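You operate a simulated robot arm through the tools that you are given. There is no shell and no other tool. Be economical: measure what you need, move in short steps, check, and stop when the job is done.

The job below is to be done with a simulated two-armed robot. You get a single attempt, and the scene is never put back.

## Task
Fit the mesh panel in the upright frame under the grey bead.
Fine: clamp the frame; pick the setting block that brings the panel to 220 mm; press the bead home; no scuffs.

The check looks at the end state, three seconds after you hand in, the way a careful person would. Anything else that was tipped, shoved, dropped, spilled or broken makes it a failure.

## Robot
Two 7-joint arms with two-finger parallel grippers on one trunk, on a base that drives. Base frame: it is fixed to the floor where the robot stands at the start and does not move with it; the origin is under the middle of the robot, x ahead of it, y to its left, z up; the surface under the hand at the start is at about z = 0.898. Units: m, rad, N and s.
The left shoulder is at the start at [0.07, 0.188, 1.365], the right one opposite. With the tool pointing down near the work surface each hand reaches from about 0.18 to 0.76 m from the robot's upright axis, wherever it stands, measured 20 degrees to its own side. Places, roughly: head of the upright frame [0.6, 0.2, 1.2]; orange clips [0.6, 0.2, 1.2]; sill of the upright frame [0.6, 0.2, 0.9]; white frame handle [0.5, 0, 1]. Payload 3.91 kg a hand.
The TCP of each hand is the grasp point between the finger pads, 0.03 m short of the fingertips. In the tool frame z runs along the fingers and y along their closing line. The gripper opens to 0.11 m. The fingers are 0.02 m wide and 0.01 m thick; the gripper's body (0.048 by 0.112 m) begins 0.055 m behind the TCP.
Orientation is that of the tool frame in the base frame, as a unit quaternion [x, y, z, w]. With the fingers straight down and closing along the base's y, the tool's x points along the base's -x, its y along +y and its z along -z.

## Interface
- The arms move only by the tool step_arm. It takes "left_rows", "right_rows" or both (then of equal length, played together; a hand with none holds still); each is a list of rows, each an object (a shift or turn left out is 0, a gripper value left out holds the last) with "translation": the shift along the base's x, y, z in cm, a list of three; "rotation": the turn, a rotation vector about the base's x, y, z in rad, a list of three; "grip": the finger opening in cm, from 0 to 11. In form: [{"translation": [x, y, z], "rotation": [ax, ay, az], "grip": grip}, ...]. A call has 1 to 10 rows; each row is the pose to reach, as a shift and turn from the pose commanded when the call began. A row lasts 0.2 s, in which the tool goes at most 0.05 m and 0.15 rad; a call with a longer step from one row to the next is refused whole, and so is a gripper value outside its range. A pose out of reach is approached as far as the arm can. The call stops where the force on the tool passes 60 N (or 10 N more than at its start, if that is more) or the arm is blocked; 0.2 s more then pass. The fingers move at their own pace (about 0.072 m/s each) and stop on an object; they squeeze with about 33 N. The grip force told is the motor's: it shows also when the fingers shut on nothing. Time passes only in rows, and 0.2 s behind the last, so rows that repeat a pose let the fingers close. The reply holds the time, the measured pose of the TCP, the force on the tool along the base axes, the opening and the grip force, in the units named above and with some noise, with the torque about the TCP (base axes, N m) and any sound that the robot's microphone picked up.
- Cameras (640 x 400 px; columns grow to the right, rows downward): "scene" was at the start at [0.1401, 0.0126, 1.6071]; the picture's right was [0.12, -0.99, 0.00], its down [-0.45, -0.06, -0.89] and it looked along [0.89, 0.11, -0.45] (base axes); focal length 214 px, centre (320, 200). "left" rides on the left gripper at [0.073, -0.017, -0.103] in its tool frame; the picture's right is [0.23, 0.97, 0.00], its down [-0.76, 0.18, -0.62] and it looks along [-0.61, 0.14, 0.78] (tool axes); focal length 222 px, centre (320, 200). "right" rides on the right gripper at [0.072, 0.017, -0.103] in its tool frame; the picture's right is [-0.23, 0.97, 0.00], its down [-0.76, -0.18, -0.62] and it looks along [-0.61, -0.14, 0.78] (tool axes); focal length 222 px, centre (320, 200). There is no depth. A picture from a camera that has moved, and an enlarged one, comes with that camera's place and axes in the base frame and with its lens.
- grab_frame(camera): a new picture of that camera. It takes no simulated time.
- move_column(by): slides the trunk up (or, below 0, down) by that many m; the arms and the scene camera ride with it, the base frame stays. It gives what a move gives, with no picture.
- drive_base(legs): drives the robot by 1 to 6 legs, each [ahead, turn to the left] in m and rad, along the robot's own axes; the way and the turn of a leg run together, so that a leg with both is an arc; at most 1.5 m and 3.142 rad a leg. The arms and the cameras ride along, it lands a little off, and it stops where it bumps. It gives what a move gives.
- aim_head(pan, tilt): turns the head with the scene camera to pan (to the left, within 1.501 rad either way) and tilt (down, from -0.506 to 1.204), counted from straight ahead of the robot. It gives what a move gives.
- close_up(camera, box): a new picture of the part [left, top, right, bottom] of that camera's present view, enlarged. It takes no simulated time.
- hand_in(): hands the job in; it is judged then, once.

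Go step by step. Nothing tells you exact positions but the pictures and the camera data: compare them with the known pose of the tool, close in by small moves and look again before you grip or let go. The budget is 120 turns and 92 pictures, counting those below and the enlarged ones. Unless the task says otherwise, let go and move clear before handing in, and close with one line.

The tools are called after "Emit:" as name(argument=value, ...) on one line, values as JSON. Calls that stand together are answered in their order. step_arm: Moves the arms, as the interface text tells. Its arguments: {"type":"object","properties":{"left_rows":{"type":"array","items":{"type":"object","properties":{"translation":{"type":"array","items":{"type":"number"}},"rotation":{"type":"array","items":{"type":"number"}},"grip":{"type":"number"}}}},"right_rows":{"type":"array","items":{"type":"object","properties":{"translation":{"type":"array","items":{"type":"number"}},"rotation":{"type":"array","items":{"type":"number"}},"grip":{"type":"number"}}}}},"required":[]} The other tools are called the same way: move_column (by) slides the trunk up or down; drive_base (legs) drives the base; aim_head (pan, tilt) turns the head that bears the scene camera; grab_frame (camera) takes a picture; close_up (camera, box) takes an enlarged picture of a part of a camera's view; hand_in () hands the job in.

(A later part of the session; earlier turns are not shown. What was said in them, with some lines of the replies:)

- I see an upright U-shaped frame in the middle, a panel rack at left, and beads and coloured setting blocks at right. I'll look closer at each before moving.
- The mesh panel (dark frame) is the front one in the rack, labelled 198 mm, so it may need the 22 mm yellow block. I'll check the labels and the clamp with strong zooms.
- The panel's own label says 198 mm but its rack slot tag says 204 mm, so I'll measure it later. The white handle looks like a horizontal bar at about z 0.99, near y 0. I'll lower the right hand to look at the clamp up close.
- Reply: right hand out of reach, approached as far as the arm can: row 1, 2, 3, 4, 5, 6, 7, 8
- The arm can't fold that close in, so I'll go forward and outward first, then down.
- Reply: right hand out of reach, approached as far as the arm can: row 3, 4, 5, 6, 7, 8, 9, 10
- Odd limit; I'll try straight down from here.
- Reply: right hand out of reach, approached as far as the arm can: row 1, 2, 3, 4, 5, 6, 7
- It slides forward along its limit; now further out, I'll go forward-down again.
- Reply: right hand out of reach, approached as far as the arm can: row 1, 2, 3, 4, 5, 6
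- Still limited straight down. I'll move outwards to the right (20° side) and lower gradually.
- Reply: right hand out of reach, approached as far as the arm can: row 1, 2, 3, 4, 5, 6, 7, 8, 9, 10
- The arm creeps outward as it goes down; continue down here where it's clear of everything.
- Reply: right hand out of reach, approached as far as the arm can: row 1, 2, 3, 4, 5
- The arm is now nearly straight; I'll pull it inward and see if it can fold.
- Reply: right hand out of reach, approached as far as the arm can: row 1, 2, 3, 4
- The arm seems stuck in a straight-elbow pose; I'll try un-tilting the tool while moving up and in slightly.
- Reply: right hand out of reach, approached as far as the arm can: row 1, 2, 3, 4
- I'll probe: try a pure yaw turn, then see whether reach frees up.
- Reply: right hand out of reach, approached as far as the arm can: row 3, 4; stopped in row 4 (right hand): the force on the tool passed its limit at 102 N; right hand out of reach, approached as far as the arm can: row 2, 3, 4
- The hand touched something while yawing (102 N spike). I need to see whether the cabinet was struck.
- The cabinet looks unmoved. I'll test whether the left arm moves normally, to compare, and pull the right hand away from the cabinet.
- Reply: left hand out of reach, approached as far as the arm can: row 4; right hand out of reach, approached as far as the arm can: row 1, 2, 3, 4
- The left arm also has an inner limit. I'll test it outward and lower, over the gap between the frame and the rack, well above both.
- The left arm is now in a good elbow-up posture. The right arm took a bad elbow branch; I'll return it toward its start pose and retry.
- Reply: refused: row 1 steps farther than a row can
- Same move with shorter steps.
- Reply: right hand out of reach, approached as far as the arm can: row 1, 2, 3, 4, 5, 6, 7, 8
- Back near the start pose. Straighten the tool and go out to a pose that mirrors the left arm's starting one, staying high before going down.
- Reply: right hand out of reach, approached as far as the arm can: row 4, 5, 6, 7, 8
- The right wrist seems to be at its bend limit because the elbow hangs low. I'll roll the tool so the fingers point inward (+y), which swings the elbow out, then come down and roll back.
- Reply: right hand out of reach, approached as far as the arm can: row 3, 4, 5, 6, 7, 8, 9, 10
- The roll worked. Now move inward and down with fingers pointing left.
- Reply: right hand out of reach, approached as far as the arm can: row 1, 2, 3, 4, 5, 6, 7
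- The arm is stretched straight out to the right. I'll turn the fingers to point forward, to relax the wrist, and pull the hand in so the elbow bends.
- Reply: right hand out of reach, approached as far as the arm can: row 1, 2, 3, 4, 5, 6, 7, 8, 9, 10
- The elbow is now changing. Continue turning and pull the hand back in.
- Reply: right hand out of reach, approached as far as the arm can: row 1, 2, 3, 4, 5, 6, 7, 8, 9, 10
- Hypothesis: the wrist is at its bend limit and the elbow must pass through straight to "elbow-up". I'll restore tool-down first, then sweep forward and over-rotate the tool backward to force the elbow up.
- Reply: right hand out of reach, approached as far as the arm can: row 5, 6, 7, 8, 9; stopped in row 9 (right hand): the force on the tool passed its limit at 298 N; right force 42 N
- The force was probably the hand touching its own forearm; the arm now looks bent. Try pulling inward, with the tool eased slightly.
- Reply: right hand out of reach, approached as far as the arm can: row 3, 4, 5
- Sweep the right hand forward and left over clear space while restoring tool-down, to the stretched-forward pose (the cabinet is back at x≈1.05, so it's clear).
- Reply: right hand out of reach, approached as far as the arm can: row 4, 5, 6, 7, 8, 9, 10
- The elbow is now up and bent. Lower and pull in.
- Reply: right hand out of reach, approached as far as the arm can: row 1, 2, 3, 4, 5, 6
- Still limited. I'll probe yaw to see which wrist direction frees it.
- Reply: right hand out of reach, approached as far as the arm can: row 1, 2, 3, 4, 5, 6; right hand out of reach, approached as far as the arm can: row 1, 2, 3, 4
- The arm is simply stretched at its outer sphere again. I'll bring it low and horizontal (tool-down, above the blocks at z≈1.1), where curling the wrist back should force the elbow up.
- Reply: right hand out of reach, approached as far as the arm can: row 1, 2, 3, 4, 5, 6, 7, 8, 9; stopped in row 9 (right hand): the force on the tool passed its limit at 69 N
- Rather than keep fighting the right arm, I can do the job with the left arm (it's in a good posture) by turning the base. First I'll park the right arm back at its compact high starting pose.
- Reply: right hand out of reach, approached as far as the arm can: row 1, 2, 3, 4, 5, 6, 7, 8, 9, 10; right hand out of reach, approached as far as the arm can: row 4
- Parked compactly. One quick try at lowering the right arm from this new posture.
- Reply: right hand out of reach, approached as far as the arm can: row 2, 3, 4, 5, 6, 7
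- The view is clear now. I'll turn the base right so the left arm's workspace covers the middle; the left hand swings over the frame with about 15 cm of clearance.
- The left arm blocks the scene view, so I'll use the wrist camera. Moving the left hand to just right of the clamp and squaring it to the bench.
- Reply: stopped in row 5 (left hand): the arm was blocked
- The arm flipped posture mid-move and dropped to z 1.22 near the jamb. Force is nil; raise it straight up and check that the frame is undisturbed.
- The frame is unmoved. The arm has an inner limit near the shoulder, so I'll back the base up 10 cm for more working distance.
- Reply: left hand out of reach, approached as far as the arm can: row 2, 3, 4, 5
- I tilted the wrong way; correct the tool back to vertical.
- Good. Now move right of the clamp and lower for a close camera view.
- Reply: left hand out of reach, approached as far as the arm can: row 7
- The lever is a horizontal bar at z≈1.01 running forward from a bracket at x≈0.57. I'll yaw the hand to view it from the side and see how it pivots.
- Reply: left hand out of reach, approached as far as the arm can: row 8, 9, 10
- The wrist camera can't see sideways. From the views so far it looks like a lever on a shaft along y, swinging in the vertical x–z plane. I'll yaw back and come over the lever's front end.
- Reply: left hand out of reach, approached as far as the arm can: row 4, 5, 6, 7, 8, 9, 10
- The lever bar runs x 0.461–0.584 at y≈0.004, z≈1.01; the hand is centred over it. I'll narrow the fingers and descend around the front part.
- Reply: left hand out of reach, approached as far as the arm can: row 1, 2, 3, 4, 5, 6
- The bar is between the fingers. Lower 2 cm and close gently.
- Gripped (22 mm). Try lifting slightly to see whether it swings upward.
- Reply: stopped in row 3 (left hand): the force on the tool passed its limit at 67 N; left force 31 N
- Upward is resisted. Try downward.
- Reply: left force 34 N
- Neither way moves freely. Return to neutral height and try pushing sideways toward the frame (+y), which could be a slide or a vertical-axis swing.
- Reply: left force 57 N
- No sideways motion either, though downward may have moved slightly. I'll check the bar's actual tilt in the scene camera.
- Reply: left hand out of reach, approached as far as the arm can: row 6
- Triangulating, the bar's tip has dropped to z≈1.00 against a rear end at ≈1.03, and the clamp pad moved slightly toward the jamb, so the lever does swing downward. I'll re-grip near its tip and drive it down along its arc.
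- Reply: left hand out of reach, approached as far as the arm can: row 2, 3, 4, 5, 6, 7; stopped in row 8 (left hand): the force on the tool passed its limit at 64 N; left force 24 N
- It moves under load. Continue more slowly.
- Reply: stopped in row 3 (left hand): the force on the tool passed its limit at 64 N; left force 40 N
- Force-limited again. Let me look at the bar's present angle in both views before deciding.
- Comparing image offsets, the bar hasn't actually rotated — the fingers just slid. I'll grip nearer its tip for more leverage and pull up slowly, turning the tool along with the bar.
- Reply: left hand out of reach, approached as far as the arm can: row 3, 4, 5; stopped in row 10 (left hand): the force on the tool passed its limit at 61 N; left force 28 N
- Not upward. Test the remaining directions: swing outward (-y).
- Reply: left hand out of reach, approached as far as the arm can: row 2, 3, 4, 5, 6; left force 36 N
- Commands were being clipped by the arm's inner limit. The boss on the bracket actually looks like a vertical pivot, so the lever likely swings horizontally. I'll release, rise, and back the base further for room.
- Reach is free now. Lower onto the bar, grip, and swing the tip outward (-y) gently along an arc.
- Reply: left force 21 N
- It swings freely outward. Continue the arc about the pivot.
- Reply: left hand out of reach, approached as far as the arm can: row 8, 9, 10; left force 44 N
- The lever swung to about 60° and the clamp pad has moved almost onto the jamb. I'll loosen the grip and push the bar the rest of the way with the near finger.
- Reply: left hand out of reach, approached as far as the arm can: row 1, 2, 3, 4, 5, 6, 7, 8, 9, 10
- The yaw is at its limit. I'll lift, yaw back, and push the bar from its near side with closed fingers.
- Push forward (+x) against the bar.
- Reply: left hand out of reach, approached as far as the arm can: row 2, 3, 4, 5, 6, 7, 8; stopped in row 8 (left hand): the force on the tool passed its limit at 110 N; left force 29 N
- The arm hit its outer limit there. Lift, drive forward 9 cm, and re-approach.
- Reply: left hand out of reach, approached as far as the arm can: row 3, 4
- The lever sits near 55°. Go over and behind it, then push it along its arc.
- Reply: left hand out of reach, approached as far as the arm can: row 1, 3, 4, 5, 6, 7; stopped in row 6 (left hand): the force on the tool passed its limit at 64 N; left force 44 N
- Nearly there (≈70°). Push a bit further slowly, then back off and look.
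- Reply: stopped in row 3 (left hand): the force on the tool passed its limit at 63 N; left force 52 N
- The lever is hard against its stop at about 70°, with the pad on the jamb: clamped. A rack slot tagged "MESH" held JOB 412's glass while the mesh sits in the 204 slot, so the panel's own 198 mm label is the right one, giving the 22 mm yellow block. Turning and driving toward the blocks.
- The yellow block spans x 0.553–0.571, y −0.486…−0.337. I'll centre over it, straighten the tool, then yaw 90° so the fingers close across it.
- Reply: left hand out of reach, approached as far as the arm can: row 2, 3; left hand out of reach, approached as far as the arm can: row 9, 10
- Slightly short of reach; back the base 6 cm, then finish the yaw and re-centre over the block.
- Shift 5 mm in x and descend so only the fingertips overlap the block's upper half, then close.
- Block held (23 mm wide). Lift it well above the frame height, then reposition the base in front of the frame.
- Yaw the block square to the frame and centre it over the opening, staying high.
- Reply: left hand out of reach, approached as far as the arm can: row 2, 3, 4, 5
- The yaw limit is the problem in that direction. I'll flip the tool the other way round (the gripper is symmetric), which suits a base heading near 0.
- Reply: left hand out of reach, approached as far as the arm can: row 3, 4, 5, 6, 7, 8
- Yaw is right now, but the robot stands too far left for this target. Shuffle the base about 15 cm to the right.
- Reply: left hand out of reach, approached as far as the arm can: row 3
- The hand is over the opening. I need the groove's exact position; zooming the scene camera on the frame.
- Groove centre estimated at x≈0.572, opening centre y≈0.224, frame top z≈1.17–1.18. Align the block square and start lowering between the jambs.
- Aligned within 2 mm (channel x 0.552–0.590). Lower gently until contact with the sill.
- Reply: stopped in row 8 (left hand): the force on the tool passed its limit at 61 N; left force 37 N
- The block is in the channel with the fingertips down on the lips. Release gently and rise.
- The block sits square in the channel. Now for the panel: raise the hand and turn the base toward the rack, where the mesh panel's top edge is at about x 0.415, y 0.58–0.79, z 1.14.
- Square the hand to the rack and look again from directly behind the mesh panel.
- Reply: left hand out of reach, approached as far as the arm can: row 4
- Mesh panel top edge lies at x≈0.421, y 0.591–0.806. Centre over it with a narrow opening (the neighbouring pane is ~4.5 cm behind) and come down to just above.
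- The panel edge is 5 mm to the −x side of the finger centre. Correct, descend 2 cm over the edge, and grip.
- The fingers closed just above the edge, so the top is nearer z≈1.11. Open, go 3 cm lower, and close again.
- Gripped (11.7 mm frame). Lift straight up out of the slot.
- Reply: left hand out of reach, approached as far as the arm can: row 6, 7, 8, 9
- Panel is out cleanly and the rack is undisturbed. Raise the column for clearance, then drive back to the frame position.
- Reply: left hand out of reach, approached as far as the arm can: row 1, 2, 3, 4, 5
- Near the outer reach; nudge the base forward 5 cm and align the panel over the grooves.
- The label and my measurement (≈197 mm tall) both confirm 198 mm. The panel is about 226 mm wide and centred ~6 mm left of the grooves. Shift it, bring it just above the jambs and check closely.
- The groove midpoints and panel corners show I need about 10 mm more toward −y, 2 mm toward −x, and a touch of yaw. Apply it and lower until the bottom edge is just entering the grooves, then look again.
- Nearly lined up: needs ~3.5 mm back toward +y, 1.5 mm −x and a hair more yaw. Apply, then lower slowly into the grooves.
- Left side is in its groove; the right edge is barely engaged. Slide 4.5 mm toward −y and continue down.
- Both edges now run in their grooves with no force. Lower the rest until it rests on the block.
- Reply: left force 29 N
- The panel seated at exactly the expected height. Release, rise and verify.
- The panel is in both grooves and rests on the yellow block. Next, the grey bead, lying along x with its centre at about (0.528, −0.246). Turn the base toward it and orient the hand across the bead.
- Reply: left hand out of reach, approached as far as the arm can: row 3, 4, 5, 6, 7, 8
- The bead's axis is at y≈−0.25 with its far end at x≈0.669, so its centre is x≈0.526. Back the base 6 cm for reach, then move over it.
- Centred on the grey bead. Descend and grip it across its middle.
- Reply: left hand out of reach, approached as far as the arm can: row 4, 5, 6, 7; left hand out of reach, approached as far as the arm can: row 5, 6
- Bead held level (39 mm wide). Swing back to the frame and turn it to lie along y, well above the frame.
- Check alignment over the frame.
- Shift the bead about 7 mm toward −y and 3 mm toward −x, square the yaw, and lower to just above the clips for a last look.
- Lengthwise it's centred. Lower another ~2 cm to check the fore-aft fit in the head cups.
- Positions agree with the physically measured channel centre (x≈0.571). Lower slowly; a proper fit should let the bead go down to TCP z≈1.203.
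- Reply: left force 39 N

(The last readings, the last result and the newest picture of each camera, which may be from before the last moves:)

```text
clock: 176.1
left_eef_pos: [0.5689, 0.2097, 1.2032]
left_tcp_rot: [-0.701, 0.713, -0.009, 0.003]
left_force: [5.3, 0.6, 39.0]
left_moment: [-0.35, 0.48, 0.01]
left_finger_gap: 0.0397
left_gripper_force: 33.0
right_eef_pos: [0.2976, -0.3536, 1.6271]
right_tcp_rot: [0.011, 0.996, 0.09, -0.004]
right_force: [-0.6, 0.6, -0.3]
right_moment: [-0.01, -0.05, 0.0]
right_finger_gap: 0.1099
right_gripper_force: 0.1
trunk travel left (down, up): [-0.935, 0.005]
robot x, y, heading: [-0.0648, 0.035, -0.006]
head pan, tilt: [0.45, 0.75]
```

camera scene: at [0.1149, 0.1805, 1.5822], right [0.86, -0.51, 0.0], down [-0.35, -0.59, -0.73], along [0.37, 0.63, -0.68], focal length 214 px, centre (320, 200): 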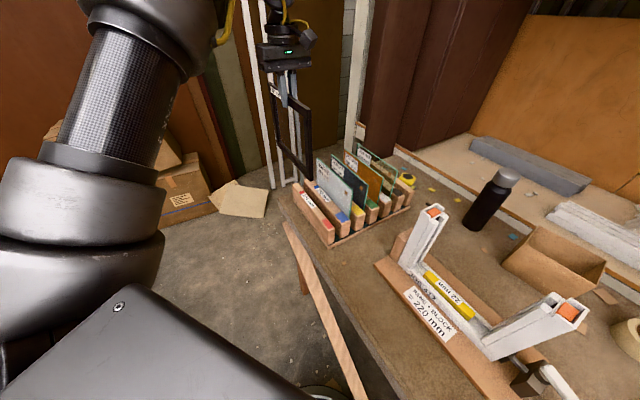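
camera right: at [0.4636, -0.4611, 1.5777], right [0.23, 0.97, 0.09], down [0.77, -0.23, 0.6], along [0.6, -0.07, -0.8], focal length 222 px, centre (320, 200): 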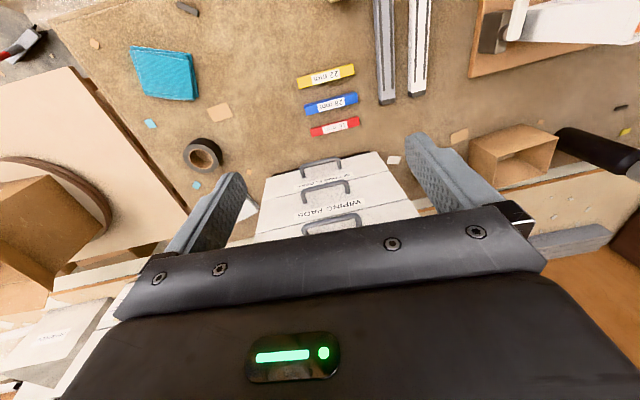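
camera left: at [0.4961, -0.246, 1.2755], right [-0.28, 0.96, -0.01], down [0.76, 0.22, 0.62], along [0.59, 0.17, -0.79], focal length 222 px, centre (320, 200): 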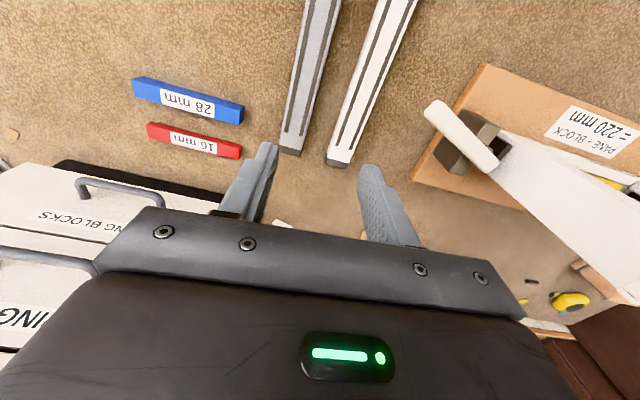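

It's down to 1.203 with 39 N. Press further for a click.

Emit:
step_arm(left_rows=[{"translation": [0, 0, -0.4]}, {"translation": [0, 0, -0.8]}, {"translation": [0, 0, -1.2]}, {"translation": [0, 0, -1.6]}])

Emit:
close_up(camera="scene", box=[290, 160, 400, 230])

```text
clock: 176.7
left_eef_pos: [0.5712, 0.2104, 1.2022]
left_tcp_rot: [-0.701, 0.713, -0.009, 0.007]
left_force: [-11.1, -2.7, 29.4]
left_moment: [0.32, 0.59, 0.17]
left_finger_gap: 0.0399
left_gripper_force: 33.2
right_eef_pos: [0.2971, -0.3533, 1.6256]
right_tcp_rot: [0.011, 0.996, 0.09, -0.003]
right_force: [-0.5, -0.3, -0.2]
right_moment: [-0.03, 0.03, 0.04]
right_finger_gap: 0.1102
right_gripper_force: 0.1
trunk travel left (down, up): [-0.935, 0.005]
robot x, y, heading: [-0.0633, 0.0309, -0.001]
head pan, tilt: [0.45, 0.75]
stopped in row 2 (left hand): the force on the tool passed its limit at 62 N (the readings are from after the stop); the commanded pose is now the measured one
```

```text
5.71 times, centred on (345, 195) of scene
camera zoom: at [0.0565, 0.0662, 1.642], right [0.43, -0.9, 0.0], down [-0.61, -0.3, -0.73], along [0.66, 0.32, -0.68], focal length 1226 px, centre (177, 229)
```

zoom: 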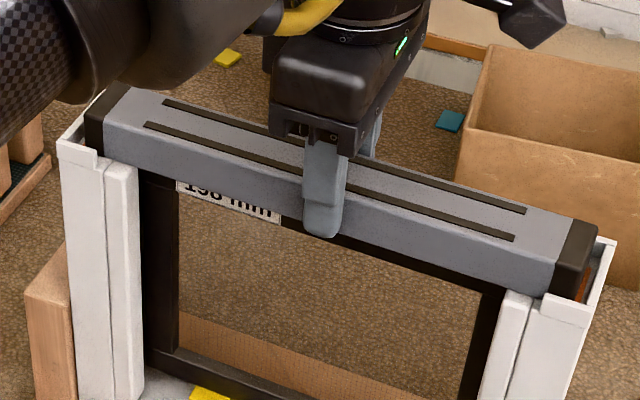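

The bead is down inside both head cups. I'll release and press each end firmly with closed fingers to seat it on the clips.

Emit:
step_arm(left_rows=[{"translation": [0, 0, 0.3], "grip": 5.6}, {"translation": [0, 0, 0.3], "grip": 5.6}, {"translation": [0, 0, 3], "grip": 5.6}, {"translation": [0, 0, 7], "grip": 3}, {"translation": [0, -3, 7], "grip": 0}, {"translation": [0, -6, 7], "grip": 0}, {"translation": [0, -9, 7], "grip": 0}, {"translation": [0, -11.3, 7], "grip": 0}, {"translation": [0, -11.3, 5], "grip": 0}])

Emit:
step_arm(left_rows=[{"translation": [0, 0, -1]}, {"translation": [0, 0, -2]}, {"translation": [0, 0, -2.6]}, {"translation": [0, 0, -3.2]}, {"translation": [0, 0, -3.8]}, {"translation": [0, 0, -4.4]}, {"translation": [0, 0, -5]}, {"translation": [0, 0, -5.6]}, {"translation": [0, 0, -6.2]}])

```text
clock: 178.7
left_eef_pos: [0.5743, 0.1845, 1.2665]
left_tcp_rot: [-0.704, 0.71, -0.009, 0.004]
left_force: [0.2, 0.1, 0.4]
left_moment: [0.01, 0.02, 0.02]
left_finger_gap: 0.0
left_gripper_force: 32.5
left hand out of reach, approached as far as the arm can: row 6, 7, 8, 9
right_eef_pos: [0.3034, -0.353, 1.6255]
right_tcp_rot: [0.01, 0.996, 0.09, -0.005]
right_force: [0.0, 0.3, 0.0]
right_moment: [-0.03, 0.03, 0.03]
right_finger_gap: 0.1099
right_gripper_force: 0.0
trunk travel left (down, up): [-0.935, 0.005]
robot x, y, heading: [-0.0611, 0.0271, -0.003]
head pan, tilt: [0.45, 0.75]
```

```text
clock: 180.2
left_eef_pos: [0.5784, 0.1869, 1.2373]
left_tcp_rot: [-0.7, 0.714, -0.017, 0.013]
left_force: [-9.1, -4.4, 40.4]
left_moment: [-0.52, 0.33, 0.27]
left_finger_gap: 0.0
left_gripper_force: 32.8
left hand out of reach, approached as far as the arm can: row 3, 4, 5, 6, 7
right_eef_pos: [0.2972, -0.3553, 1.6267]
right_tcp_rot: [0.01, 0.996, 0.09, -0.004]
right_force: [-0.3, -0.8, -0.9]
right_moment: [-0.01, 0.02, 0.02]
right_finger_gap: 0.1101
right_gripper_force: 0.0
trunk travel left (down, up): [-0.935, 0.005]
robot x, y, heading: [-0.0621, 0.0323, -0.002]
head pan, tilt: [0.45, 0.75]
stopped in row 7 (left hand): the force on the tool passed its limit at 64 N (the readings are from after the stop); the commanded pose is now the measured one
```

The hand couldn't reach the right end at that yaw. Rise, yaw back for freedom, and go to the right end.

Emit:
step_arm(left_rows=[{"translation": [0, 0, 2]}, {"translation": [0, 0, 5], "rotation": [0, 0, -0.14]}, {"translation": [0, -1, 5], "rotation": [0, 0, -0.28]}, {"translation": [-0.3, -2.5, 5], "rotation": [0, 0, -0.42]}, {"translation": [-0.5, -4.5, 5], "rotation": [0, 0, -0.56]}, {"translation": [-0.6, -6.5, 5], "rotation": [0, 0, -0.7]}, {"translation": [-0.7, -8.3, 5], "rotation": [0, 0, -0.84]}, {"translation": [-0.7, -9, 3], "rotation": [0, 0, -0.84]}, {"translation": [-0.7, -9, 2], "rotation": [0, 0, -0.84]}])

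```text
clock: 182.2
left_eef_pos: [0.5483, 0.2084, 1.322]
left_tcp_rot: [-0.365, 0.931, -0.022, -0.009]
left_force: [1.1, 0.0, -0.6]
left_moment: [0.0, 0.02, -0.01]
left_finger_gap: 0.0
left_gripper_force: 32.8
left hand out of reach, approached as far as the arm can: row 4, 5, 6, 7, 8, 9
right_eef_pos: [0.3044, -0.354, 1.6249]
right_tcp_rot: [0.011, 0.996, 0.09, -0.005]
right_force: [0.4, 0.5, -0.2]
right_moment: [0.04, 0.04, 0.03]
right_finger_gap: 0.1099
right_gripper_force: 0.0
trunk travel left (down, up): [-0.935, 0.005]
robot x, y, heading: [-0.0642, 0.0306, -0.002]
head pan, tilt: [0.45, 0.75]
```

Turn the base slightly so the hand comes directly over the right end.

Emit:
drive_base(legs=[[0, -0.17]])

```text
clock: 183.2
left_eef_pos: [0.57, 0.1077, 1.3268]
left_tcp_rot: [-0.287, 0.958, -0.026, -0.011]
left_force: [0.2, -1.0, 0.4]
left_moment: [-0.02, -0.01, 0.07]
left_finger_gap: 0.0001
left_gripper_force: 33.0
right_eef_pos: [0.2344, -0.4047, 1.6266]
right_tcp_rot: [0.094, 0.992, 0.087, 0.002]
right_force: [0.3, 0.4, 0.1]
right_moment: [-0.05, 0.02, 0.02]
right_finger_gap: 0.1099
right_gripper_force: 0.1
trunk travel left (down, up): [-0.935, 0.005]
robot x, y, heading: [-0.0619, 0.0296, -0.172]
head pan, tilt: [0.45, 0.75]
```

Now press down on the right end.

Emit:
step_arm(left_rows=[{"translation": [0, -0.8, -2.5], "rotation": [0.03, 0, 0]}, {"translation": [0, -1.4, -5], "rotation": [0.055, 0, 0]}, {"translation": [0, -1.4, -7], "rotation": [0.055, 0, 0]}, {"translation": [0, -1.4, -8.2], "rotation": [0.055, 0, 0]}, {"translation": [0, -1.4, -9], "rotation": [0.055, 0, 0]}, {"translation": [0, -1.4, -9.7], "rotation": [0.055, 0, 0]}, {"translation": [0, -1.4, -10.4], "rotation": [0.055, 0, 0]}, {"translation": [0, -1.4, -11.1], "rotation": [0.055, 0, 0]}, {"translation": [0, -1.4, -11.8], "rotation": [0.055, 0, 0]}])

```text
clock: 185.2
left_eef_pos: [0.5796, 0.1019, 1.2391]
left_tcp_rot: [-0.288, 0.958, -0.001, 0.008]
left_force: [-6.9, 0.6, 37.9]
left_moment: [0.13, -0.13, -0.4]
left_finger_gap: 0.0001
left_gripper_force: 32.9
left hand out of reach, approached as far as the arm can: row 2, 3, 4, 5, 6, 7, 8, 9
right_eef_pos: [0.2292, -0.4108, 1.6267]
right_tcp_rot: [0.094, 0.992, 0.088, 0.004]
right_force: [-0.7, -0.2, -0.2]
right_moment: [0.01, 0.03, -0.01]
right_finger_gap: 0.11
right_gripper_force: 0.0
trunk travel left (down, up): [-0.935, 0.005]
robot x, y, heading: [-0.0624, 0.0274, -0.178]
head pan, tilt: [0.45, 0.75]
stopped in row 9 (left hand): the force on the tool passed its limit at 64 N (the readings are from after the stop); the commanded pose is now the measured one
```

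No click at 64 N. Lift off and inspect the seat (saving the last pictures).

Emit:
step_arm(left_rows=[{"translation": [0, 0, 3]}, {"translation": [0, 0, 7]}, {"translation": [-1, 3, 10]}, {"translation": [-1, 6, 12]}])

Emit:
close_up(camera="scene", box=[230, 160, 370, 250])

```text
clock: 186.2
left_eef_pos: [0.5746, 0.1669, 1.3516]
left_tcp_rot: [-0.288, 0.958, -0.001, 0.001]
left_force: [-0.5, -0.2, 0.2]
left_moment: [0.03, 0.0, 0.01]
left_finger_gap: 0.0
left_gripper_force: 33.0
right_eef_pos: [0.2339, -0.4062, 1.627]
right_tcp_rot: [0.095, 0.992, 0.089, 0.002]
right_force: [0.6, 0.3, -0.7]
right_moment: [0.04, 0.03, 0.03]
right_finger_gap: 0.1102
right_gripper_force: 0.1
trunk travel left (down, up): [-0.935, 0.005]
robot x, y, heading: [-0.0628, 0.0322, -0.174]
head pan, tilt: [0.45, 0.75]
```

```text
4.44 times, centred on (300, 205) of scene
camera zoom: at [0.0674, 0.0486, 1.6419], right [0.28, -0.96, 0.0], down [-0.66, -0.19, -0.73], along [0.7, 0.2, -0.68], focal length 953 px, centre (409, 178)
```

zoom: 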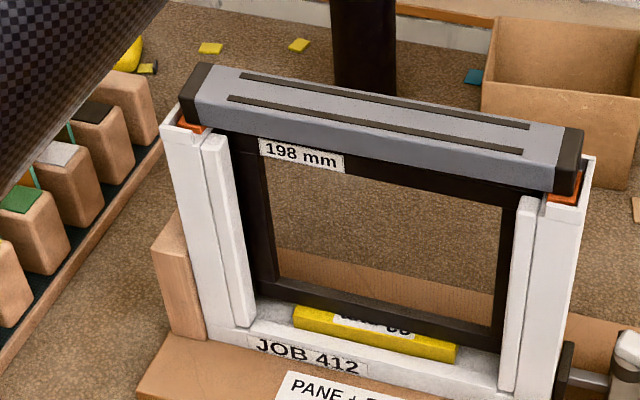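

The bead has popped back up: it's resting on the clips, not home. It went fully down when gripped and aligned, and I likely pulled it off by rising during release. I'll re-grip it square, press to the bottom and open without any lift.

Emit:
drive_base(legs=[[0, 0.172]])

Emit:
step_arm(left_rows=[{"rotation": [0, 0, 0.14], "translation": [0.6, -1, 0], "grip": 5.8}, {"rotation": [0, 0, 0.28], "translation": [1.2, -2, 0], "grip": 5.8}, {"rotation": [0, 0, 0.42], "translation": [1.8, -3, 0], "grip": 5.8}, {"rotation": [0, 0, 0.56], "translation": [2.3, -4, 0], "grip": 5.8}, {"rotation": [0, 0, 0.7], "translation": [2.9, -5, 0], "grip": 5.8}, {"rotation": [0, 0, 0.8], "translation": [2.9, -6, 0], "grip": 5.8}, {"rotation": [0, 0, 0.8], "translation": [2.9, -6.2, -1], "grip": 5.8}, {"rotation": [0, 0, 0.8], "translation": [2.9, -6.2, -3], "grip": 5.8}])

```text
clock: 187.3
left_eef_pos: [0.539, 0.2643, 1.3529]
left_tcp_rot: [-0.367, 0.93, 0.002, 0.004]
left_force: [-0.4, -1.3, 0.0]
left_moment: [0.05, 0.01, 0.03]
left_finger_gap: 0.0001
left_gripper_force: 33.1
right_eef_pos: [0.3, -0.3589, 1.6247]
right_tcp_rot: [0.011, 0.996, 0.091, -0.006]
right_force: [0.6, -0.7, 0.5]
right_moment: [0.04, -0.02, 0.02]
right_finger_gap: 0.1098
right_gripper_force: 0.1
trunk travel left (down, up): [-0.935, 0.005]
robot x, y, heading: [-0.059, 0.0343, 0.002]
head pan, tilt: [0.45, 0.75]
```

```text
clock: 189.1
left_eef_pos: [0.5722, 0.2075, 1.321]
left_tcp_rot: [-0.701, 0.713, 0.001, 0.003]
left_force: [-0.1, 0.4, 0.3]
left_moment: [0.02, 0.03, 0.0]
left_finger_gap: 0.0578
left_gripper_force: 0.0
right_eef_pos: [0.3036, -0.3523, 1.6255]
right_tcp_rot: [0.01, 0.996, 0.088, -0.007]
right_force: [0.0, -0.2, 0.6]
right_moment: [0.01, 0.04, 0.02]
right_finger_gap: 0.1101
right_gripper_force: 0.0
trunk travel left (down, up): [-0.935, 0.005]
robot x, y, heading: [-0.0625, 0.0309, -0.002]
head pan, tilt: [0.45, 0.75]
```

Descend around the bead and grip.

Emit:
step_arm(left_rows=[{"translation": [-0.1, 0, -3]}, {"translation": [-0.1, 0, -6]}, {"translation": [-0.1, 0, -9]}, {"translation": [-0.1, 0, -10.6]}, {"translation": [-0.1, 0, -10.6], "grip": 0}, {"translation": [-0.1, 0, -10.6], "grip": 0}, {"translation": [-0.1, 0, -10.6], "grip": 0}])

Emit:
step_arm(left_rows=[{"translation": [0, -0.1, -0.3]}, {"translation": [0, -0.1, -0.6]}, {"translation": [0, -0.1, -0.9]}, {"translation": [0, -0.1, -1.2]}, {"translation": [0, -0.1, -1.5]}, {"translation": [0, -0.1, -1.8]}, {"translation": [0, -0.1, -2.1]}, {"translation": [0, -0.1, -2.4]}, {"translation": [0, -0.1, -2.7]}, {"translation": [0, -0.1, -3.0]}])

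```text
clock: 190.7
left_eef_pos: [0.5686, 0.2072, 1.2161]
left_tcp_rot: [-0.701, 0.713, 0.001, 0.003]
left_force: [0.2, -0.1, 1.8]
left_moment: [-0.1, -0.01, -0.04]
left_finger_gap: 0.0392
left_gripper_force: 32.8
right_eef_pos: [0.3023, -0.3539, 1.625]
right_tcp_rot: [0.009, 0.996, 0.088, -0.005]
right_force: [0.1, -0.5, 0.6]
right_moment: [0.02, 0.01, 0.0]
right_finger_gap: 0.1102
right_gripper_force: 0.1
trunk travel left (down, up): [-0.935, 0.005]
robot x, y, heading: [-0.0626, 0.0337, -0.001]
head pan, tilt: [0.45, 0.75]
```

```text
clock: 192.5
left_eef_pos: [0.5699, 0.2072, 1.2021]
left_tcp_rot: [-0.701, 0.714, -0.004, 0.01]
left_force: [-9.0, -1.8, 22.3]
left_moment: [-0.5, 0.7, -0.17]
left_finger_gap: 0.0395
left_gripper_force: 33.1
right_eef_pos: [0.2993, -0.3538, 1.6262]
right_tcp_rot: [0.01, 0.996, 0.089, -0.004]
right_force: [-0.3, 0.9, 0.5]
right_moment: [0.02, 0.01, -0.01]
right_finger_gap: 0.11
right_gripper_force: 0.0
trunk travel left (down, up): [-0.935, 0.005]
robot x, y, heading: [-0.065, 0.0304, 0.005]
head pan, tilt: [0.45, 0.75]
stopped in row 8 (left hand): the force on the tool passed its limit at 63 N (the readings are from after the stop); the commanded pose is now the measured one
```

The fingers just slid down the bead; it's still on top of the clips. It needs more direct force at the ends. Release, and go press the left end with closed fingers, adding the column's travel for force.

Emit:
step_arm(left_rows=[{"translation": [0, 0, 0], "grip": 5.8}, {"translation": [0, 0, 0], "grip": 5.8}, {"translation": [0, 0, 4], "grip": 5.8}, {"translation": [0, 0, 7.5], "grip": 5.8}, {"translation": [0, 3.5, 8], "grip": 0}, {"translation": [0, 7, 8], "grip": 0}, {"translation": [0, 10.5, 8], "grip": 0}, {"translation": [0, 14.3, 8], "grip": 0}, {"translation": [0, 14.3, 6], "grip": 0}, {"translation": [0, 14.3, 4.5], "grip": 0}])

Emit:
step_arm(left_rows=[{"translation": [0, 0, -0.7]}, {"translation": [0, 0, -1.4]}, {"translation": [0, 0, -2.1]}, {"translation": [0, 0, -2.8]}, {"translation": [0, 0, -3.5]}, {"translation": [0, 0, -4.2]}, {"translation": [0, 0, -4.9]}])

```text
clock: 194.7
left_eef_pos: [0.5732, 0.348, 1.2438]
left_tcp_rot: [-0.701, 0.713, -0.002, 0.008]
left_force: [0.3, -0.7, 0.2]
left_moment: [-0.02, -0.01, 0.03]
left_finger_gap: 0.0
left_gripper_force: 33.2
right_eef_pos: [0.3045, -0.3541, 1.6257]
right_tcp_rot: [0.01, 0.996, 0.088, -0.005]
right_force: [-0.4, -0.8, -1.0]
right_moment: [0.02, -0.02, 0.0]
right_finger_gap: 0.1099
right_gripper_force: 0.0
trunk travel left (down, up): [-0.935, 0.005]
robot x, y, heading: [-0.06, 0.0329, -0.001]
head pan, tilt: [0.45, 0.75]
```

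```text
clock: 195.7
left_eef_pos: [0.5753, 0.3508, 1.2273]
left_tcp_rot: [-0.701, 0.713, -0.008, 0.02]
left_force: [-11.3, -4.2, 30.9]
left_moment: [-0.42, 0.42, -0.03]
left_finger_gap: 0.0
left_gripper_force: 33.2
right_eef_pos: [0.298, -0.3552, 1.6264]
right_tcp_rot: [0.01, 0.996, 0.089, -0.005]
right_force: [1.2, -0.3, 0.1]
right_moment: [0.02, 0.04, 0.04]
right_finger_gap: 0.1103
right_gripper_force: 0.1
trunk travel left (down, up): [-0.935, 0.005]
robot x, y, heading: [-0.0621, 0.0312, 0.002]
head pan, tilt: [0.45, 0.75]
stopped in row 5 (left hand): the force on the tool passed its limit at 66 N (the readings are from after the stop); the commanded pose is now the measured one
```

The left end's top is now at 1.197 against 1.209 at the right earlier, so the left end has gone down. Now return to the right end and press there, closer to the clip.

Emit:
step_arm(left_rows=[{"translation": [0, 0, 4]}, {"translation": [0, 0, 8.5], "rotation": [0, 0, -0.1]}, {"translation": [0, -4, 10], "rotation": [0, 0, -0.24]}, {"translation": [0, -8, 10], "rotation": [0, 0, -0.38]}, {"translation": [0, -11, 10], "rotation": [0, 0, -0.52]}, {"translation": [0, -13, 10], "rotation": [0, 0, -0.66]}, {"translation": [0, -14, 10], "rotation": [0, 0, -0.8]}, {"translation": [0, -14, 10], "rotation": [0, 0, -0.8]}])

Emit:
drive_base(legs=[[-0.03, -0.2]])

```text
clock: 197.5
left_eef_pos: [0.5766, 0.2124, 1.3208]
left_tcp_rot: [-0.366, 0.93, -0.012, 0.014]
left_force: [-0.1, 0.4, 0.1]
left_moment: [0.01, -0.01, 0.02]
left_finger_gap: 0.0
left_gripper_force: 32.8
right_eef_pos: [0.3041, -0.3521, 1.6253]
right_tcp_rot: [0.01, 0.996, 0.088, -0.005]
right_force: [0.7, -0.7, 0.1]
right_moment: [-0.01, 0.03, -0.05]
right_finger_gap: 0.1101
right_gripper_force: 0.1
trunk travel left (down, up): [-0.935, 0.005]
robot x, y, heading: [-0.0617, 0.0271, 0.003]
head pan, tilt: [0.45, 0.75]
```

```text
clock: 198.7
left_eef_pos: [0.5739, 0.0873, 1.3218]
left_tcp_rot: [-0.273, 0.962, -0.013, 0.01]
left_force: [0.8, 0.1, 0.5]
left_moment: [0.01, 0.06, 0.0]
left_finger_gap: 0.0
left_gripper_force: 32.5
right_eef_pos: [0.1955, -0.4135, 1.6249]
right_tcp_rot: [0.109, 0.99, 0.087, 0.001]
right_force: [0.4, 0.8, 0.4]
right_moment: [-0.01, 0.05, 0.01]
right_finger_gap: 0.11
right_gripper_force: 0.0
trunk travel left (down, up): [-0.935, 0.005]
robot x, y, heading: [-0.0929, 0.033, -0.195]
head pan, tilt: [0.45, 0.75]
```

Directly over the right end. Press down.

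Emit:
step_arm(left_rows=[{"translation": [-0.2, 0, -3]}, {"translation": [-0.3, 0, -6]}, {"translation": [-0.3, 0, -7.5]}, {"translation": [-0.3, 0, -8.3]}, {"translation": [-0.3, 0, -9.1]}, {"translation": [-0.3, 0, -9.9]}, {"translation": [-0.3, 0, -10.7]}, {"translation": [-0.3, 0, -11.5]}, {"translation": [-0.3, 0, -12.3]}])

```text
clock: 200.4
left_eef_pos: [0.5688, 0.0862, 1.2283]
left_tcp_rot: [-0.274, 0.961, -0.017, 0.026]
left_force: [-12.5, -2.3, 30.3]
left_moment: [-0.15, 0.66, 0.18]
left_finger_gap: 0.0
left_gripper_force: 33.2
right_eef_pos: [0.1853, -0.4156, 1.6274]
right_tcp_rot: [0.109, 0.99, 0.087, 0.005]
right_force: [0.9, 0.0, 0.1]
right_moment: [-0.02, 0.06, 0.03]
right_finger_gap: 0.1102
right_gripper_force: 0.1
trunk travel left (down, up): [-0.935, 0.005]
robot x, y, heading: [-0.0927, 0.0344, -0.199]
head pan, tilt: [0.45, 0.75]
stopped in row 8 (left hand): the force on the tool passed its limit at 70 N (the readings are from after the stop); the commanded pose is now the measured one
```

The right end went down 1 cm too (top now 1.198, level with the left). Lift clear and look.

Emit:
step_arm(left_rows=[{"translation": [0, 0, 3]}, {"translation": [0, 0, 7]}, {"translation": [0, 0, 11]}, {"translation": [1, 3, 13]}])

Emit:
close_up(camera="scene", box=[210, 160, 370, 260])

```text
clock: 201.4
left_eef_pos: [0.5856, 0.1186, 1.3509]
left_tcp_rot: [-0.274, 0.961, -0.016, 0.021]
left_force: [0.6, -0.1, 0.5]
left_moment: [0.0, 0.05, 0.02]
left_finger_gap: 0.0
left_gripper_force: 32.8
right_eef_pos: [0.1949, -0.4138, 1.6243]
right_tcp_rot: [0.11, 0.99, 0.086, 0.002]
right_force: [-0.8, 0.5, 0.8]
right_moment: [-0.03, 0.02, -0.02]
right_finger_gap: 0.1101
right_gripper_force: 0.1
trunk travel left (down, up): [-0.935, 0.005]
robot x, y, heading: [-0.0896, 0.0347, -0.201]
head pan, tilt: [0.45, 0.75]
```

```text
4.00 times, centred on (290, 210) of scene
camera zoom: at [0.0397, 0.0471, 1.6418], right [0.25, -0.97, 0.0], down [-0.66, -0.17, -0.73], along [0.71, 0.18, -0.68], focal length 858 px, centre (440, 160)
```

zoom: 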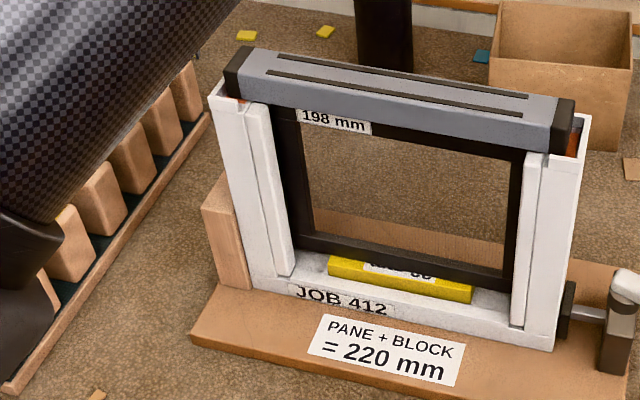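

The right end is down in its cup; the left shows a trace of orange. Press the left end again and note the contact height.

Emit:
drive_base(legs=[[0.03, 0.2]])

Emit:
step_arm(left_rows=[{"translation": [0, 2.5, 0]}, {"translation": [0, 5, 0]}, {"translation": [0, 7.5, 0]}, {"translation": [0, 10, 0]}, {"translation": [0, 10, 0]}])

```text
clock: 202.5
left_eef_pos: [0.5806, 0.2403, 1.3555]
left_tcp_rot: [-0.368, 0.929, -0.013, 0.027]
left_force: [-0.1, -0.7, 1.0]
left_moment: [0.03, -0.03, 0.06]
left_finger_gap: 0.0002
left_gripper_force: 33.2
right_eef_pos: [0.2974, -0.362, 1.625]
right_tcp_rot: [0.011, 0.996, 0.088, -0.005]
right_force: [-0.3, -0.7, 0.9]
right_moment: [0.03, 0.0, 0.0]
right_finger_gap: 0.1102
right_gripper_force: 0.1
trunk travel left (down, up): [-0.935, 0.005]
robot x, y, heading: [-0.0617, 0.0324, -0.001]
head pan, tilt: [0.45, 0.75]
```

```text
clock: 203.7
left_eef_pos: [0.5832, 0.347, 1.3547]
left_tcp_rot: [-0.368, 0.929, -0.014, 0.025]
left_force: [-0.5, 0.6, -0.3]
left_moment: [0.0, 0.01, -0.01]
left_finger_gap: 0.0
left_gripper_force: 33.2
right_eef_pos: [0.3023, -0.3546, 1.6247]
right_tcp_rot: [0.01, 0.996, 0.086, -0.005]
right_force: [1.4, -1.0, 0.0]
right_moment: [0.0, -0.05, 0.06]
right_finger_gap: 0.1102
right_gripper_force: 0.0
trunk travel left (down, up): [-0.935, 0.005]
robot x, y, heading: [-0.0588, 0.0317, -0.003]
head pan, tilt: [0.45, 0.75]
```

Emit:
step_arm(left_rows=[{"translation": [-0.6, 0, -4]}, {"translation": [-1.2, 0, -8]}, {"translation": [-1.2, 0, -10.3]}, {"translation": [-1.2, 0, -11.0]}, {"translation": [-1.2, 0, -11.6]}, {"translation": [-1.2, 0, -12.2]}, {"translation": [-1.2, 0, -12.9]}, {"translation": [-1.2, 0, -13.6]}, {"translation": [-1.2, 0, -14.3]}, {"translation": [-1.2, 0, -15]}])

```text
clock: 205.6
left_eef_pos: [0.5726, 0.3438, 1.2286]
left_tcp_rot: [-0.367, 0.929, -0.013, 0.037]
left_force: [-12.3, -4.7, 25.8]
left_moment: [-0.22, 0.61, 0.01]
left_finger_gap: 0.0001
left_gripper_force: 33.6
right_eef_pos: [0.2972, -0.3577, 1.6255]
right_tcp_rot: [0.011, 0.996, 0.088, -0.005]
right_force: [-0.1, -0.1, -0.9]
right_moment: [0.0, 0.05, -0.03]
right_finger_gap: 0.1101
right_gripper_force: 0.2
trunk travel left (down, up): [-0.935, 0.005]
robot x, y, heading: [-0.0586, 0.0328, 0.003]
head pan, tilt: [0.45, 0.75]
stopped in row 9 (left hand): the force on the tool passed its limit at 66 N (the readings are from after the stop); the commanded pose is now the measured one
```

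Both ends read the same level (1.198). I'll add a modest extra push via the column to confirm it's at a hard stop.

Emit:
move_column(by=-0.012)

```text
clock: 206.1
left_eef_pos: [0.5745, 0.3436, 1.2278]
left_tcp_rot: [-0.366, 0.93, -0.013, 0.045]
left_force: [-18.9, -8.9, 34.0]
left_moment: [-0.42, 0.8, 0.06]
left_finger_gap: 0.0
left_gripper_force: 33.1
right_eef_pos: [0.2948, -0.3591, 1.6158]
right_tcp_rot: [0.011, 0.996, 0.088, -0.004]
right_force: [0.9, 0.5, 0.3]
right_moment: [-0.04, 0.02, 0.01]
right_finger_gap: 0.1102
right_gripper_force: 0.0
trunk travel left (down, up): [-0.927, 0.013]
robot x, y, heading: [-0.0625, 0.0324, -0.002]
head pan, tilt: [0.45, 0.75]
stopped: the force on the tool passed its limit at 67 N (the readings are from after the stop); the commanded pose is now the measured one
```

It's at a hard stop. Lift off, move the hand clear to the left-back and take the last look.

Emit:
step_arm(left_rows=[{"translation": [0, 0, 3]}, {"translation": [0, 0, 7]}, {"translation": [0, 0, 11]}, {"translation": [0, 3, 13]}, {"translation": [0, 6, 14]}, {"translation": [0, 9, 14]}])

Emit:
close_up(camera="scene", box=[280, 150, 440, 260])

```text
clock: 207.4
left_eef_pos: [0.5786, 0.4399, 1.3608]
left_tcp_rot: [-0.367, 0.929, -0.013, 0.042]
left_force: [-0.4, -0.2, -0.1]
left_moment: [0.04, -0.02, 0.0]
left_finger_gap: 0.0001
left_gripper_force: 32.9
right_eef_pos: [0.3014, -0.3537, 1.6176]
right_tcp_rot: [0.011, 0.996, 0.086, -0.005]
right_force: [0.3, 0.0, 0.0]
right_moment: [-0.02, -0.04, -0.01]
right_finger_gap: 0.1099
right_gripper_force: 0.1
trunk travel left (down, up): [-0.927, 0.013]
robot x, y, heading: [-0.0622, 0.0328, -0.005]
head pan, tilt: [0.45, 0.75]
```

```text
refused: no pictures are left
```

No pictures remain. As a final check by touch, I'll re-press the right end to make sure it stayed at the same level.

Emit:
step_arm(left_rows=[{"translation": [0, -4.5, 0]}, {"translation": [0, -9, 0]}, {"translation": [0, -13.5, 0]}, {"translation": [-0.3, -18, 0]}, {"translation": [-0.5, -22, 0]}])

Emit:
drive_base(legs=[[-0.03, -0.2]])

```text
clock: 208.7
left_eef_pos: [0.5738, 0.2294, 1.3532]
left_tcp_rot: [-0.378, 0.925, -0.011, 0.034]
left_force: [-0.3, 0.3, 0.4]
left_moment: [0.03, 0.0, 0.01]
left_finger_gap: 0.0001
left_gripper_force: 33.3
right_eef_pos: [0.3029, -0.3584, 1.6166]
right_tcp_rot: [0.011, 0.996, 0.087, -0.007]
right_force: [0.1, 0.0, 0.1]
right_moment: [0.01, 0.0, -0.04]
right_finger_gap: 0.1096
right_gripper_force: 0.0
trunk travel left (down, up): [-0.927, 0.013]
robot x, y, heading: [-0.0617, 0.033, 0.001]
head pan, tilt: [0.45, 0.75]
```

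```text
clock: 209.8
left_eef_pos: [0.5753, 0.1057, 1.3537]
left_tcp_rot: [-0.283, 0.958, -0.02, 0.031]
left_force: [0.9, -0.2, -1.2]
left_moment: [-0.03, 0.02, -0.02]
left_finger_gap: 0.0001
left_gripper_force: 32.7
right_eef_pos: [0.1973, -0.4147, 1.6167]
right_tcp_rot: [0.109, 0.99, 0.084, 0.0]
right_force: [0.7, 1.0, -1.1]
right_moment: [-0.02, 0.05, 0.02]
right_finger_gap: 0.1101
right_gripper_force: 0.0
trunk travel left (down, up): [-0.927, 0.013]
robot x, y, heading: [-0.0876, 0.0365, -0.202]
head pan, tilt: [0.45, 0.75]
```

Emit:
step_arm(left_rows=[{"translation": [-0.3, -0.8, -4]}, {"translation": [-0.4, -1.6, -8]}, {"translation": [-0.4, -1.6, -10.3]}, {"translation": [-0.4, -1.6, -11.0]}, {"translation": [-0.4, -1.6, -11.7]}, {"translation": [-0.4, -1.6, -12.4]}, {"translation": [-0.4, -1.6, -13.1]}, {"translation": [-0.4, -1.6, -13.8]}, {"translation": [-0.4, -1.6, -14.5]}])

Emit:
step_arm(left_rows=[{"translation": [0, 0, 3]}, {"translation": [0, 0, 7]}, {"translation": [0, 0, 11]}, {"translation": [0, 0, 14]}])

```text
clock: 211.7
left_eef_pos: [0.5702, 0.0886, 1.2287]
left_tcp_rot: [-0.285, 0.957, -0.025, 0.044]
left_force: [-13.1, -0.5, 29.3]
left_moment: [-0.06, 0.64, -0.04]
left_finger_gap: 0.0
left_gripper_force: 33.1
right_eef_pos: [0.1845, -0.4181, 1.6179]
right_tcp_rot: [0.109, 0.99, 0.086, 0.004]
right_force: [0.2, 0.7, -0.9]
right_moment: [0.02, 0.03, 0.02]
right_finger_gap: 0.1097
right_gripper_force: 0.0
trunk travel left (down, up): [-0.927, 0.013]
robot x, y, heading: [-0.089, 0.0345, -0.195]
head pan, tilt: [0.45, 0.75]
stopped in row 9 (left hand): the force on the tool passed its limit at 66 N (the readings are from after the stop); the commanded pose is now the measured one
```

```text
clock: 212.7
left_eef_pos: [0.5746, 0.0974, 1.3638]
left_tcp_rot: [-0.29, 0.956, -0.027, 0.039]
left_force: [-0.7, 0.1, -0.6]
left_moment: [-0.01, 0.01, 0.02]
left_finger_gap: 0.0003
left_gripper_force: 32.7
right_eef_pos: [0.1932, -0.4161, 1.6156]
right_tcp_rot: [0.109, 0.99, 0.084, 0.001]
right_force: [-0.2, 1.2, 0.5]
right_moment: [0.02, -0.01, 0.03]
right_finger_gap: 0.1101
right_gripper_force: 0.1
trunk travel left (down, up): [-0.927, 0.013]
robot x, y, heading: [-0.0891, 0.0345, -0.197]
head pan, tilt: [0.45, 0.75]
```

The right end is still at the same level (1.1987, against 1.1986 at the left), so both bead ends are down against a hard stop. The hand is clear, so I'm handing in.

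Emit:
hand_in()

```text
The job is handed in.
```

I fitted the 198 mm mesh panel in the frame on the 22 mm yellow block (220 mm together), with the clamp lever swung to its stop and both ends of the grey bead pressed down to a hard stop at the same height. I heard no click from the clips and had no pictures left for a final look, so the bead's seating is confirmed by touch only; scuffs and the lever's final position were not re-checked.
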